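You operate a simulated robot arm through the tools that you are given. There is no shell and no other tool. Be economical: measure what you need, move in short steps, check, and stop when the job is done.

You run a simulated robot arm. Do the job below in one go: nothing can be reset, and whatever is moved stays where it is left.

Task
Fetch the pad from the black mat and set it on top of the blue cover.

The check looks at the end state, three seconds after you hand in, the way a careful person would. Anything else that was tipped, shoved, dropped, spilled or broken makes it a failure. A push-on lid holds only when it is set on centred and level and pressed home; a screw cap is set on level and turned clockwise until tight.

Robot
A 7-joint arm with a two-finger parallel gripper, fixed in place. Base frame: the origin is at the foot of the arm, x ahead of it, y to its left, z up; the work surface is at about z = 760. Lengths are in mm, angles in rad, forces in N, time in s.
With the tool pointing down near the work surface it reaches from about 300 to 700 mm from the base axis. Its first joint turns from -1.152 to 1.152 rad. Payload 1.57 kg.
The tool frame sits at the grasp point between the pads (the TCP): z along the fingers, y along the line on which they close. The tips reach 30 mm beyond it. The gripper opens to 110 mm. The fingers are 24 mm wide and 12 mm thick; the gripper's body (48 by 112 mm) begins 78 mm behind the TCP.
Orientation is that of the tool frame in the base frame, as a unit quaternion [x, y, z, w]. With the fingers straight down and closing along the base's y, the tool's x points along the base's -x, its y along +y and its z along -z.

Tools
- The arm moves only by the tool send_rows. Its argument "moves" is a list of rows, each an object (a shift or turn left out is 0, a gripper value left out holds the last) with "delta_pos": the shift along the base's x, y, z in units of 50 mm (1.0 is 50 mm), a list of three; "spin": the turn about the base's z in units of 8 degrees (1.0 is 8 degrees). In form: [{"delta_pos": [x, y, z], "spin": spin}, ...]. A call has 1 to 10 rows; each row shifts and turns the commanded pose from where the row before left it. "fingers" is the opening in per cent of the stroke, from 0 (shut) to 100 (fully open), set as the call begins (left out, the last holds). A call with a number of a shift or a turn outside -1 to 1 is refused whole. Rows are played at 5 a second. More than 50 mm and 0.15 rad between two rows, or a gripper value outside its range, and nothing of the call is played. Where a pose cannot be reached the arm comes as near as it can. A force on the tool above 40 N (or 10 N above the force at the start of the call, whichever is more), or a blocked arm, ends the call early, and 0.2 s more pass. Each finger travels about 108 mm/s and halts on what it meets, pressing with about 30 N; the grip force reading is that of the motor and also rises with nothing between the fingers. The clock runs only during rows and for 0.2 s after the last one: add rows that do not move to give the fingers time. The reply holds the time, the measured pose of the TCP, the force on the tool along the base axes, the opening and the grip force, in the units named above and with some noise.
- Cameras (640 x 400 px; columns grow to the right, rows downward): "scene" is fixed at [172.5, -424.4, 1373.4]; the picture's right is [0.51, -0.86, 0.00], its down [-0.71, -0.42, -0.57] and it looks along [0.49, 0.29, -0.82] (base axes); focal length 364 px, centre (320, 200). "wrist" rides on the gripper at [70, 16, -141] in the tool frame; the picture's right is [-0.23, 0.97, 0.00], its down [-0.85, -0.20, -0.48] and it looks along [-0.47, -0.11, 0.88] (tool axes); focal length 222 px, centre (320, 200). There is no depth. A picture from a camera that has moved, and an enlarged one, comes with that camera's place and axes in the base frame and with its lens.
- capture(camera): a new picture of that camera. The clock stands still meanwhile.
- zoom(camera, box): a new picture of the part [left, top, right, bottom] of that camera's present view, enlarged. The clock stands still meanwhile.
- job_done(): hands the job in; it is judged then, once.

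Go step by step. Nothing tells you positions but the pictures and the camera data: compare them with the known pose of the tool, close in by small moves and look again before you grip or let go. The budget is 90 turns and 46 pictures, counting those below and the enlarged ones. Unless the task says otherwise, let go and move clear before handing in, and close with one line.

The tools are called after "Call:" as a command line: name --argument value ..., lists and objects as JSON in quotes. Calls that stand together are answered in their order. send_rows: Moves the arm, as the interface text tells. Its arguments: {"type":"object","properties":{"moves":{"type":"array","items":{"type":"object","properties":{"delta_pos":{"type":"array","items":{"type":"number"}},"spin":{"type":"number"}}}},"fingers":{"type":"number"}},"required":["moves"]} The other tools are called the same way: capture (camera) takes a picture; zoom (camera, box) takes an enlarged picture of a part of a camera's view; job_done () hands the job in.

At the start:

```text
time: 0.0
tcp_pos: [309.5, -220.5, 972.1]
tool_rot: [0.0, 1.0, 0.0, 0.0]
ft_force: [0.2, -0.3, 0.3]
width: 110.3
finger_force: 0.0
```

scene: 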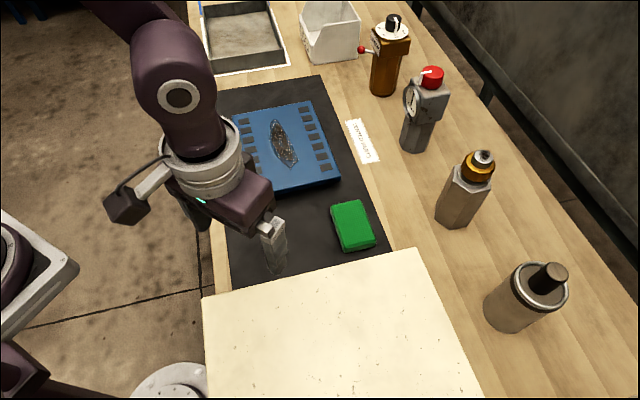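
wrist: 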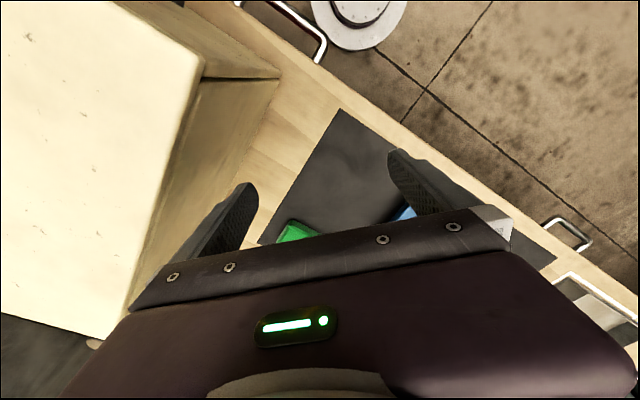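

The green pad lies on the black mat at roughly (505, -300), and the blue cover is behind it at roughly (590, -97). I'll enlarge the view to get edges and heights.

Call:
zoom --camera "scene" --box '[300, 180, 396, 260]'

Call:
zoom --camera "scene" --box '[200, 70, 400, 210]'

```text
5.00 times, centred on (348, 220) of scene
camera zoom: at [172.5, -424.4, 1373.4], right [0.51, -0.86, 0.0], down [-0.71, -0.42, -0.57], along [0.49, 0.29, -0.82], focal length 1818 px, centre (180, 100)
```

zoom: 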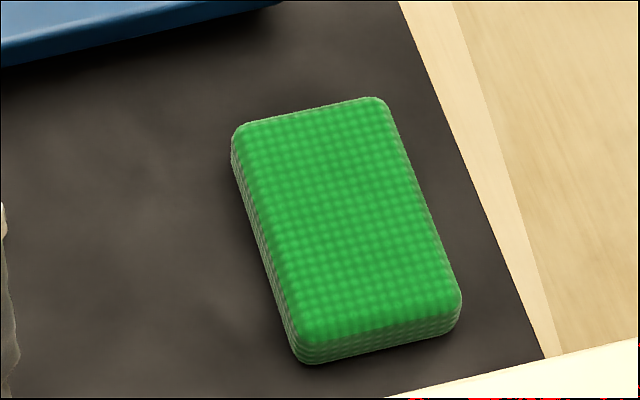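

```text
2.86 times, centred on (300, 140) of scene
camera zoom: at [172.5, -424.4, 1373.4], right [0.51, -0.86, 0.0], down [-0.71, -0.42, -0.57], along [0.49, 0.29, -0.82], focal length 1039 px, centre (377, 371)
```

zoom: 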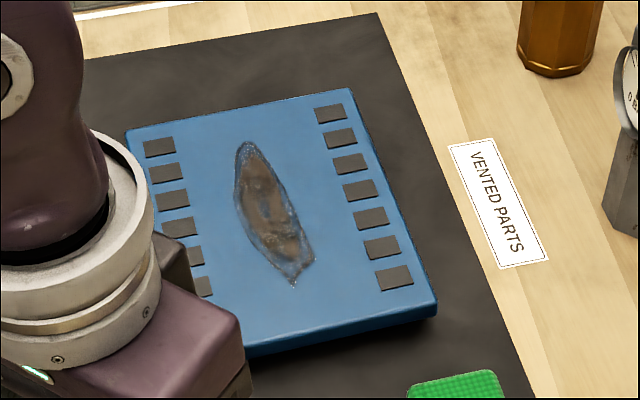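

The pad is about 60 x 95 mm, its long axis at about 45° and its centre near (514, -295). A tall box sits on its near side, clear by more than 100 mm. I'll move above the pad while staying high and turn about 43° so the fingers close across its width.

Call:
send_rows --moves '[{"delta_pos": [0.6, 0, 0], "spin": 0.7}, {"delta_pos": [0.6, 0, 0], "spin": 0.7}, {"delta_pos": [0.6, -0.2, 0], "spin": 0.8}, {"delta_pos": [0.6, -0.3, 0], "spin": 0.8}, {"delta_pos": [0.6, -0.3, 0], "spin": 0.8}, {"delta_pos": [0.6, -0.3, 0], "spin": 0.8}, {"delta_pos": [0.5, -0.4, 0], "spin": 0.84}, {"delta_pos": [0, 0, 0]}]' --fingers 100

Call:
capture --camera "wrist"

Call:
capture --camera "scene"

```text
time: 1.8
tcp_pos: [516.2, -295.2, 972.1]
tool_rot: [-0.371, 0.928, 0.0, -0.001]
ft_force: [0.5, -0.1, -0.8]
width: 110.3
finger_force: 0.0
```

```text
41 pictures are left
camera wrist: at [456.5, -330.4, 1114.5], right [-0.51, 0.86, 0.0], down [0.76, 0.44, 0.48], along [0.41, 0.24, -0.88], focal length 222 px, centre (320, 200)
```

wrist: 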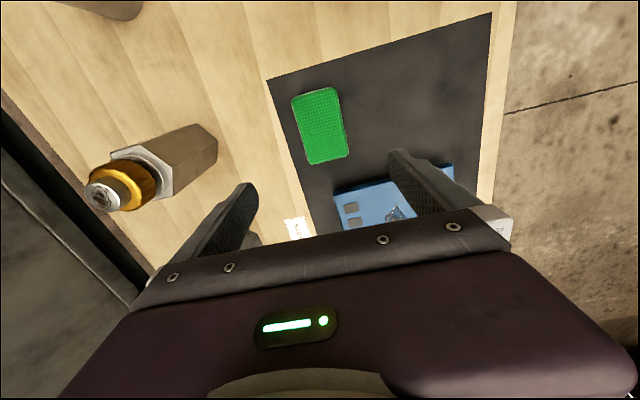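

```text
40 pictures are left
```

scene: 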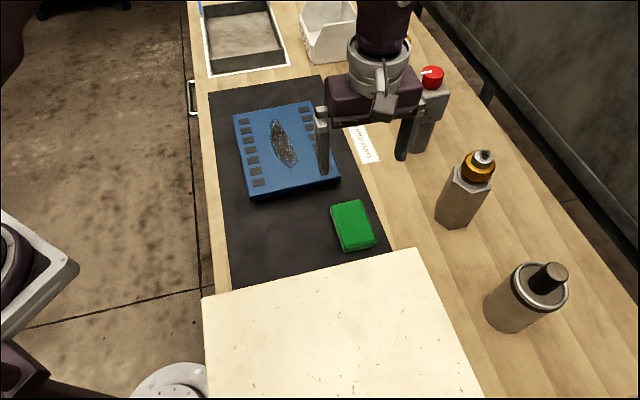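

Both views put the pad centre near (510, -297), with its axis at about 43°, matching the tool. I'll lower partway and check again.

Call:
send_rows --moves '[{"delta_pos": [-0.12, -0.04, -0.6]}, {"delta_pos": [0, 0, -0.7]}, {"delta_pos": [0, 0, -0.7]}, {"delta_pos": [0, 0, 0]}]'

Call:
capture --camera "wrist"

Call:
zoom --camera "scene" --box '[260, 130, 420, 270]'

Call:
zoom --camera "scene" --box '[225, 95, 345, 205]'

```text
time: 2.8
tcp_pos: [509.5, -296.9, 871.1]
tool_rot: [-0.371, 0.929, 0.0, 0.0]
ft_force: [0.3, -0.2, 1.0]
width: 110.1
finger_force: 0.0
```

```text
39 pictures are left
camera wrist: at [448.2, -333.7, 1011.6], right [-0.51, 0.86, 0.0], down [0.76, 0.44, 0.48], along [0.41, 0.24, -0.88], focal length 222 px, centre (320, 200)
```

wrist: 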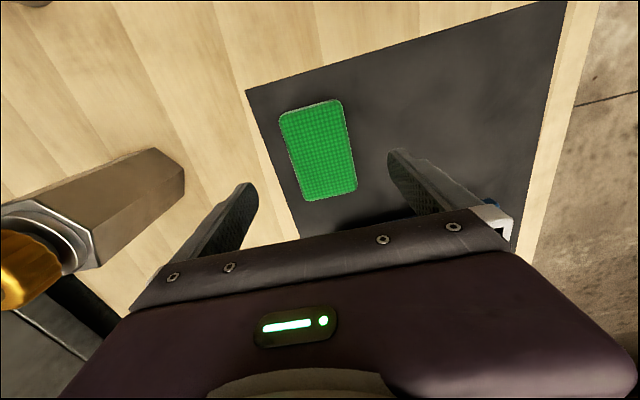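

```text
2.86 times, centred on (340, 200) of scene
camera zoom: at [172.5, -424.4, 1373.4], right [0.51, -0.86, 0.0], down [-0.71, -0.42, -0.57], along [0.49, 0.29, -0.82], focal length 1039 px, centre (263, 200)
```

zoom: 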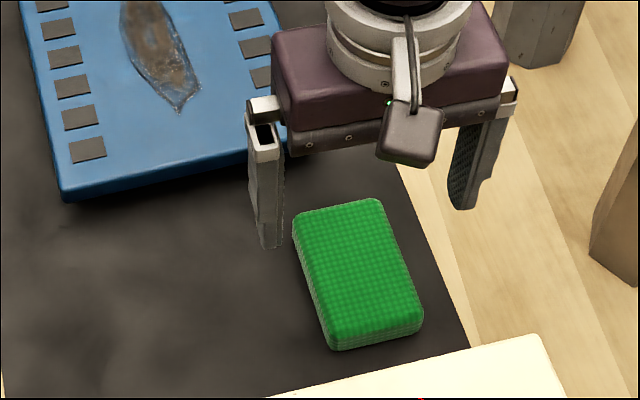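

```text
3.64 times, centred on (285, 150) of scene
camera zoom: at [172.5, -424.4, 1373.4], right [0.51, -0.86, 0.0], down [-0.71, -0.42, -0.57], along [0.49, 0.29, -0.82], focal length 1322 px, centre (447, 382)
```

zoom: 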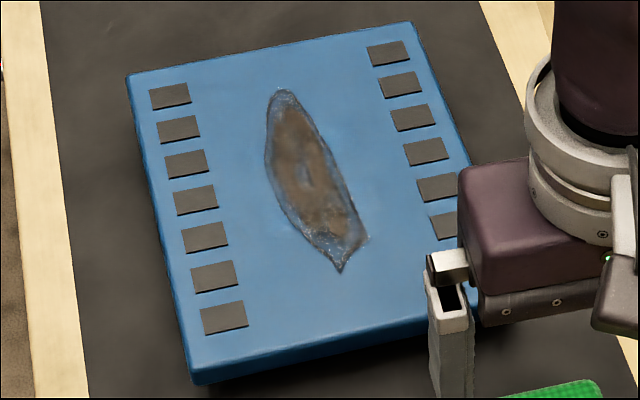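

The tool is centred over the pad to within a couple of mm. I'll open fully, lower so the tips stop just above the mat, and check before closing.

Call:
send_rows --moves '[{"delta_pos": [-0.03, -0.02, -0.5]}, {"delta_pos": [0, 0, -0.5]}, {"delta_pos": [0, 0, -0.4]}, {"delta_pos": [0, 0, 0]}]'

Call:
capture --camera "wrist"

Call:
zoom --camera "scene" --box '[290, 160, 410, 260]'

```text
time: 3.8
tcp_pos: [506.5, -301.1, 801.6]
tool_rot: [-0.371, 0.929, 0.0, 0.0]
ft_force: [0.7, 0.5, -0.3]
width: 110.0
finger_force: 0.1
```

```text
36 pictures are left
camera wrist: at [446.5, -336.3, 943.1], right [-0.51, 0.86, 0.0], down [0.76, 0.44, 0.48], along [0.41, 0.24, -0.88], focal length 222 px, centre (320, 200)
```

wrist: 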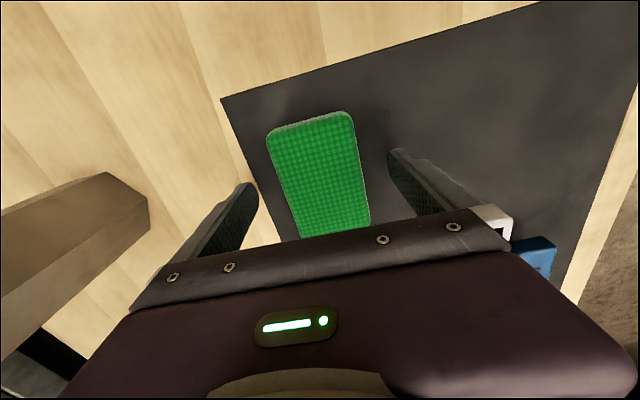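

```text
4.00 times, centred on (350, 210) of scene
camera zoom: at [172.5, -424.4, 1373.4], right [0.51, -0.86, 0.0], down [-0.71, -0.42, -0.57], along [0.49, 0.29, -0.82], focal length 1455 px, centre (200, 160)
```

zoom: 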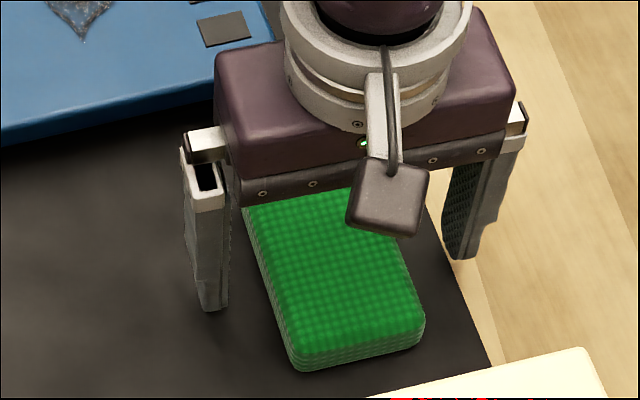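

The fingers straddle the pad evenly. I'll shift 4 mm along the pad axis, go down 6 mm, and close.

Call:
send_rows --moves '[{"delta_pos": [0.05, 0.06, -0.12]}, {"delta_pos": [0, 0, 0]}]'

Call:
send_rows --moves '[{"delta_pos": [0, 0, 0]}, {"delta_pos": [0, 0, 0]}, {"delta_pos": [0, 0, 0]}, {"delta_pos": [0, 0, 0]}]' --fingers 45

```text
time: 4.4
tcp_pos: [509.6, -296.8, 795.6]
tool_rot: [-0.371, 0.929, 0.0, 0.0]
ft_force: [0.2, 0.1, 0.5]
width: 109.8
finger_force: 0.1
```

```text
time: 5.4
tcp_pos: [509.6, -297.3, 796.0]
tool_rot: [-0.37, 0.929, 0.0, 0.0]
ft_force: [-0.1, -0.6, 0.2]
width: 64.0
finger_force: 30.2
```

The fingers stopped on the pad at 64 mm with a firm grip. I'll lift straight up and look.

Call:
send_rows --moves '[{"delta_pos": [0, 0, 0.3]}, {"delta_pos": [0, 0, 0.6]}, {"delta_pos": [0, 0, 0.8]}, {"delta_pos": [0, 0, 0.8]}, {"delta_pos": [0, 0, 0.5]}, {"delta_pos": [0, 0, 0]}]'

Call:
capture --camera "wrist"

Call:
capture --camera "scene"

```text
time: 6.8
tcp_pos: [509.8, -296.3, 947.6]
tool_rot: [-0.371, 0.929, 0.0, 0.0]
ft_force: [0.5, -0.4, -0.6]
width: 63.9
finger_force: 30.2
```

```text
34 pictures are left
camera wrist: at [449.8, -331.0, 1088.8], right [-0.51, 0.86, 0.0], down [0.76, 0.44, 0.48], along [0.41, 0.24, -0.88], focal length 222 px, centre (320, 200)
```

wrist: 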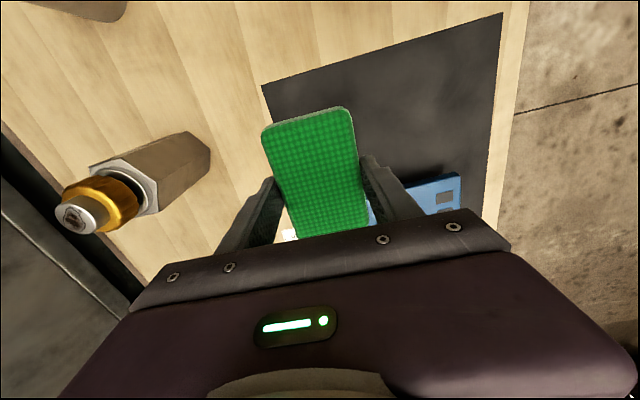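

```text
33 pictures are left
```

scene: 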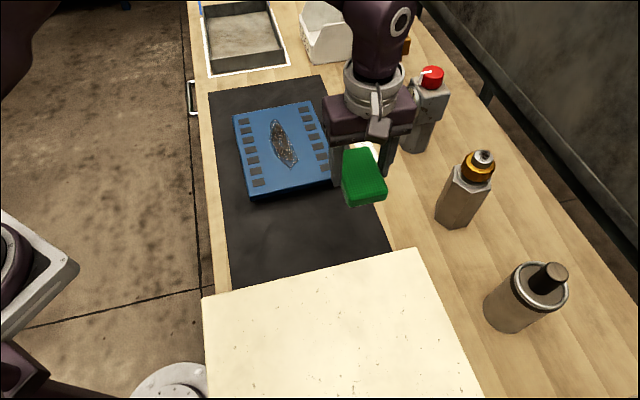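

The pad is held square. The cover is about 190 x 245 mm, centred near (610, -72) and yawed about 47°. It has vent rows along both long sides and a clear strip about 110 mm wide between them. I'll carry the pad high above the middle and check the cover from there.

Call:
send_rows --moves '[{"delta_pos": [0.2, 0.5, 0.5], "spin": 0.0}, {"delta_pos": [0.3, 0.7, 0], "spin": 0.1}, {"delta_pos": [0.35, 0.8, 0], "spin": 0.1}, {"delta_pos": [0.35, 0.8, 0], "spin": 0.1}, {"delta_pos": [0.4, 0.8, 0], "spin": 0.1}, {"delta_pos": [0.25, 0.6, 0]}, {"delta_pos": [0.15, 0.29, 0]}, {"delta_pos": [0, 0, 0]}]'

Call:
capture --camera "wrist"

Call:
capture --camera "scene"

```text
time: 8.6
tcp_pos: [612.0, -69.8, 974.3]
tool_rot: [-0.396, 0.918, 0.0, 0.001]
ft_force: [0.5, 0.2, -1.1]
width: 63.8
finger_force: 30.0
```

```text
32 pictures are left
camera wrist: at [553.1, -108.8, 1114.8], right [-0.55, 0.83, 0.0], down [0.73, 0.49, 0.48], along [0.4, 0.26, -0.88], focal length 222 px, centre (320, 200)
```

wrist: 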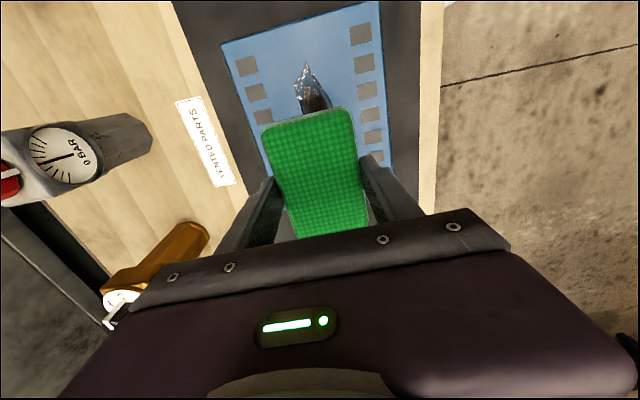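

```text
31 pictures are left
```

scene: 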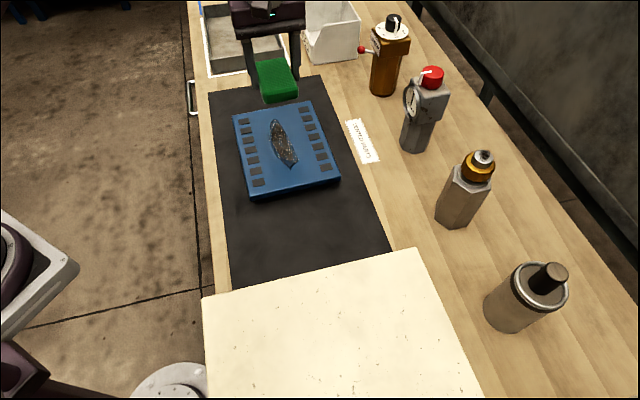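

The mark in the middle of the cover looks shiny, so I'll take a closer look before choosing the spot.

Call:
zoom --camera "wrist" --box '[210, 0, 400, 130]'

Call:
zoom --camera "scene" --box '[225, 95, 345, 205]'

```text
3.08 times, centred on (305, 65) of wrist
camera zoom: at [553.1, -108.8, 1114.8], right [-0.55, 0.83, 0.0], down [0.73, 0.49, 0.48], along [0.4, 0.26, -0.88], focal length 684 px, centre (366, 615)
```

zoom: 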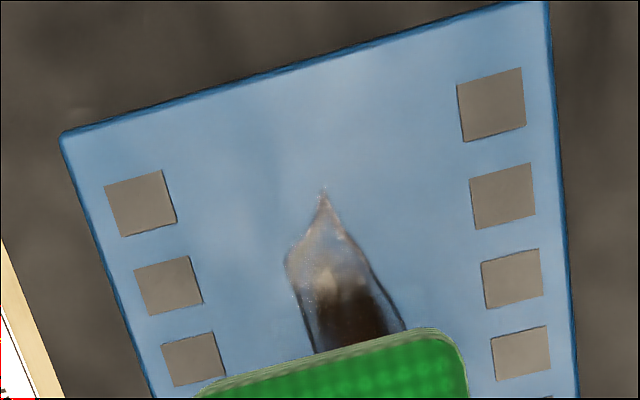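

```text
3.64 times, centred on (285, 150) of scene
camera zoom: at [172.6, -424.4, 1373.4], right [0.51, -0.86, 0.0], down [-0.71, -0.42, -0.57], along [0.49, 0.29, -0.82], focal length 1322 px, centre (447, 382)
```

zoom: 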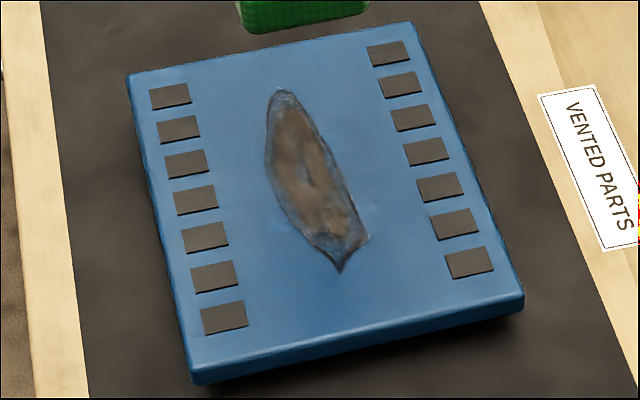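

The mark is flat and sits in the exact middle, and no spot clear of the vents misses it. So the pad goes centred between the vent rows, covering none of them. I'll lower to about 25 mm above the cover and look.

Call:
send_rows --moves '[{"delta_pos": [-0.08, -0.06, -0.5]}, {"delta_pos": [0, 0, -0.8]}, {"delta_pos": [0, 0, -0.7]}, {"delta_pos": [0, 0, -0.4]}, {"delta_pos": [0, 0, 0]}]'

Call:
capture --camera "wrist"

Call:
zoom --camera "scene" --box '[225, 75, 345, 205]'

```text
time: 9.8
tcp_pos: [606.5, -74.6, 851.8]
tool_rot: [-0.396, 0.918, -0.001, 0.0]
ft_force: [0.4, 0.7, -1.3]
width: 63.8
finger_force: 29.7
```

```text
28 pictures are left
camera wrist: at [546.8, -113.5, 993.4], right [-0.55, 0.83, 0.0], down [0.73, 0.49, 0.48], along [0.4, 0.26, -0.88], focal length 222 px, centre (320, 200)
```

wrist: 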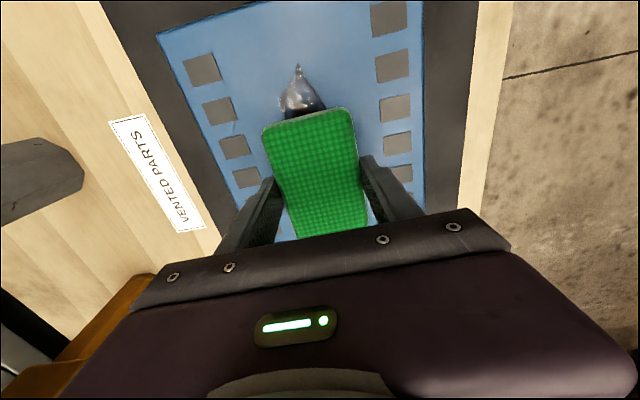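

```text
3.08 times, centred on (285, 140) of scene
camera zoom: at [172.5, -424.4, 1373.4], right [0.51, -0.86, 0.0], down [-0.71, -0.42, -0.57], along [0.49, 0.29, -0.82], focal length 1119 px, centre (428, 385)
```

zoom: 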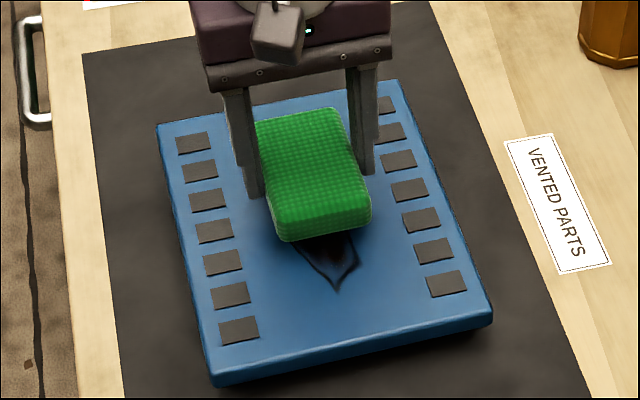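

The pad hangs centred between the vent rows and parallel to them. I'll lower in small steps and watch the force.

Call:
send_rows --moves '[{"delta_pos": [0, 0, -0.2]}, {"delta_pos": [0, 0, -0.1]}, {"delta_pos": [0, 0, 0]}]'

Call:
zoom --camera "scene" --box '[225, 75, 345, 205]'

```text
time: 10.6
tcp_pos: [606.3, -74.3, 835.6]
tool_rot: [-0.396, 0.918, 0.0, 0.0]
ft_force: [-0.2, 0.5, -0.7]
width: 63.9
finger_force: 30.1
```

```text
3.08 times, centred on (285, 140) of scene
camera zoom: at [172.5, -424.4, 1373.4], right [0.51, -0.86, 0.0], down [-0.71, -0.42, -0.57], along [0.49, 0.29, -0.82], focal length 1119 px, centre (428, 385)
```

zoom: 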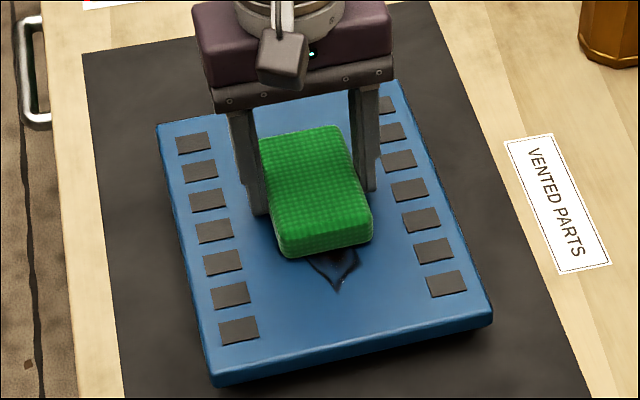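

Call:
send_rows --moves '[{"delta_pos": [0, 0, -0.06]}, {"delta_pos": [0, 0, -0.06]}, {"delta_pos": [0, 0, 0]}]'

```text
time: 11.4
tcp_pos: [605.2, -74.2, 831.1]
tool_rot: [-0.397, 0.918, 0.0, 0.001]
ft_force: [-6.1, -1.1, 33.8]
width: 64.0
finger_force: 30.2
```

Contact came at TCP z of about 831, with 34 N upward. I'll ease up about 1.5 mm to take off the push.

Call:
send_rows --moves '[{"delta_pos": [0, 0, 0.03]}, {"delta_pos": [0, 0, 0]}]'

Call:
zoom --camera "scene" --box '[225, 75, 345, 205]'

Call:
capture --camera "wrist"

```text
time: 12.0
tcp_pos: [605.5, -74.4, 831.9]
tool_rot: [-0.396, 0.918, 0.0, 0.0]
ft_force: [3.2, -2.9, 8.3]
width: 63.7
finger_force: 30.1
```

```text
3.08 times, centred on (285, 140) of scene
camera zoom: at [172.4, -424.4, 1373.4], right [0.51, -0.86, 0.0], down [-0.71, -0.42, -0.57], along [0.49, 0.29, -0.82], focal length 1119 px, centre (428, 385)
```

zoom: 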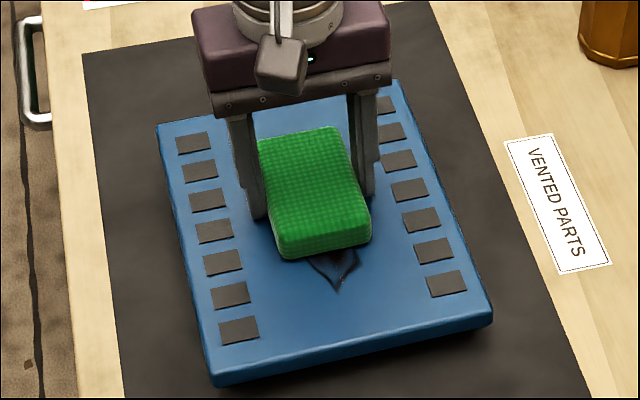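

```text
24 pictures are left
camera wrist: at [546.8, -112.8, 973.0], right [-0.55, 0.83, 0.0], down [0.73, 0.48, 0.48], along [0.4, 0.26, -0.88], focal length 222 px, centre (320, 200)
```

wrist: 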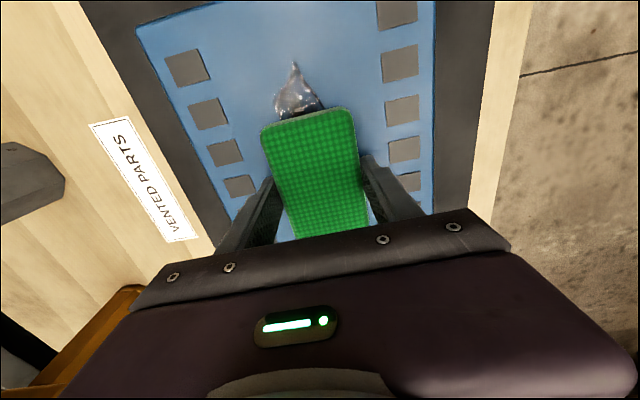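

The pad rests on the cover between the vent rows, with only light contact left. I'll release and go straight up.

Call:
send_rows --moves '[{"delta_pos": [0, 0, 0]}, {"delta_pos": [0, 0, 0]}, {"delta_pos": [0, 0, 0]}]' --fingers 80

Call:
send_rows --moves '[{"delta_pos": [0, 0, 0.3]}, {"delta_pos": [0, 0, 0.6]}, {"delta_pos": [0, 0, 0.8]}, {"delta_pos": [0, 0, 0.8]}, {"delta_pos": [0, 0, 0.5]}, {"delta_pos": [0, 0, 0]}]'

Call:
zoom --camera "scene" --box '[225, 75, 345, 205]'

Call:
capture --camera "wrist"

```text
time: 12.8
tcp_pos: [605.0, -74.5, 831.8]
tool_rot: [-0.396, 0.918, 0.0, 0.0]
ft_force: [0.0, 1.0, -0.1]
width: 88.0
finger_force: 0.0
```

```text
time: 14.2
tcp_pos: [605.6, -72.8, 982.8]
tool_rot: [-0.396, 0.918, 0.0, 0.001]
ft_force: [-0.4, -0.3, 0.0]
width: 88.1
finger_force: 0.1
```

```text
3.08 times, centred on (285, 140) of scene
camera zoom: at [172.5, -424.4, 1373.4], right [0.51, -0.86, 0.0], down [-0.71, -0.42, -0.57], along [0.49, 0.29, -0.82], focal length 1119 px, centre (428, 385)
```

zoom: 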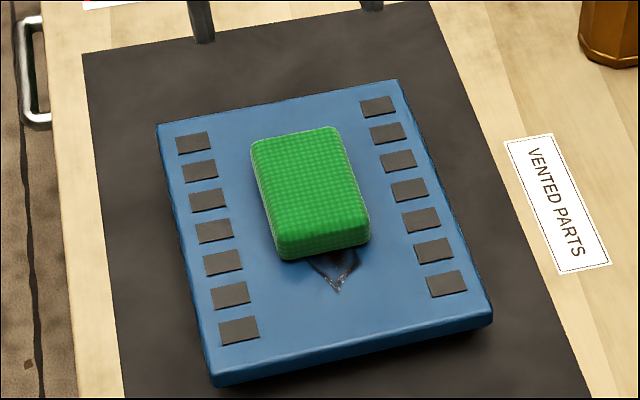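

```text
22 pictures are left
camera wrist: at [546.6, -111.9, 1123.5], right [-0.55, 0.83, 0.0], down [0.73, 0.49, 0.48], along [0.4, 0.26, -0.88], focal length 222 px, centre (320, 200)
```

wrist: 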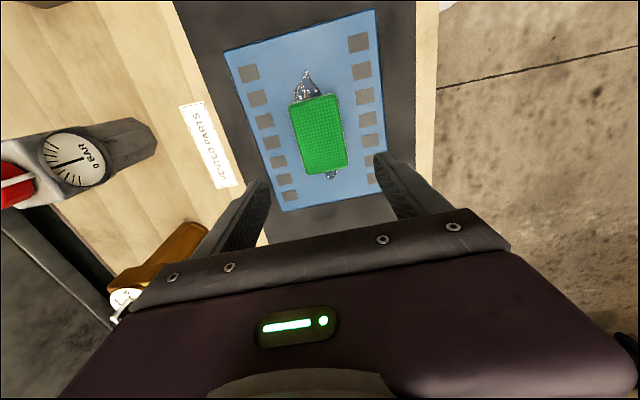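

The pad lies flat and centred on the blue cover with all 14 vents clear. The cover has not moved, nothing else was touched, and the gripper is well clear, so I'm handing in.

Call:
job_done

```text
The job is handed in.
```

I moved the green pad from the black mat to the middle of the blue cover, where it lies flat between the vent rows, on top of a shiny mark that couldn't be avoided without covering vents.
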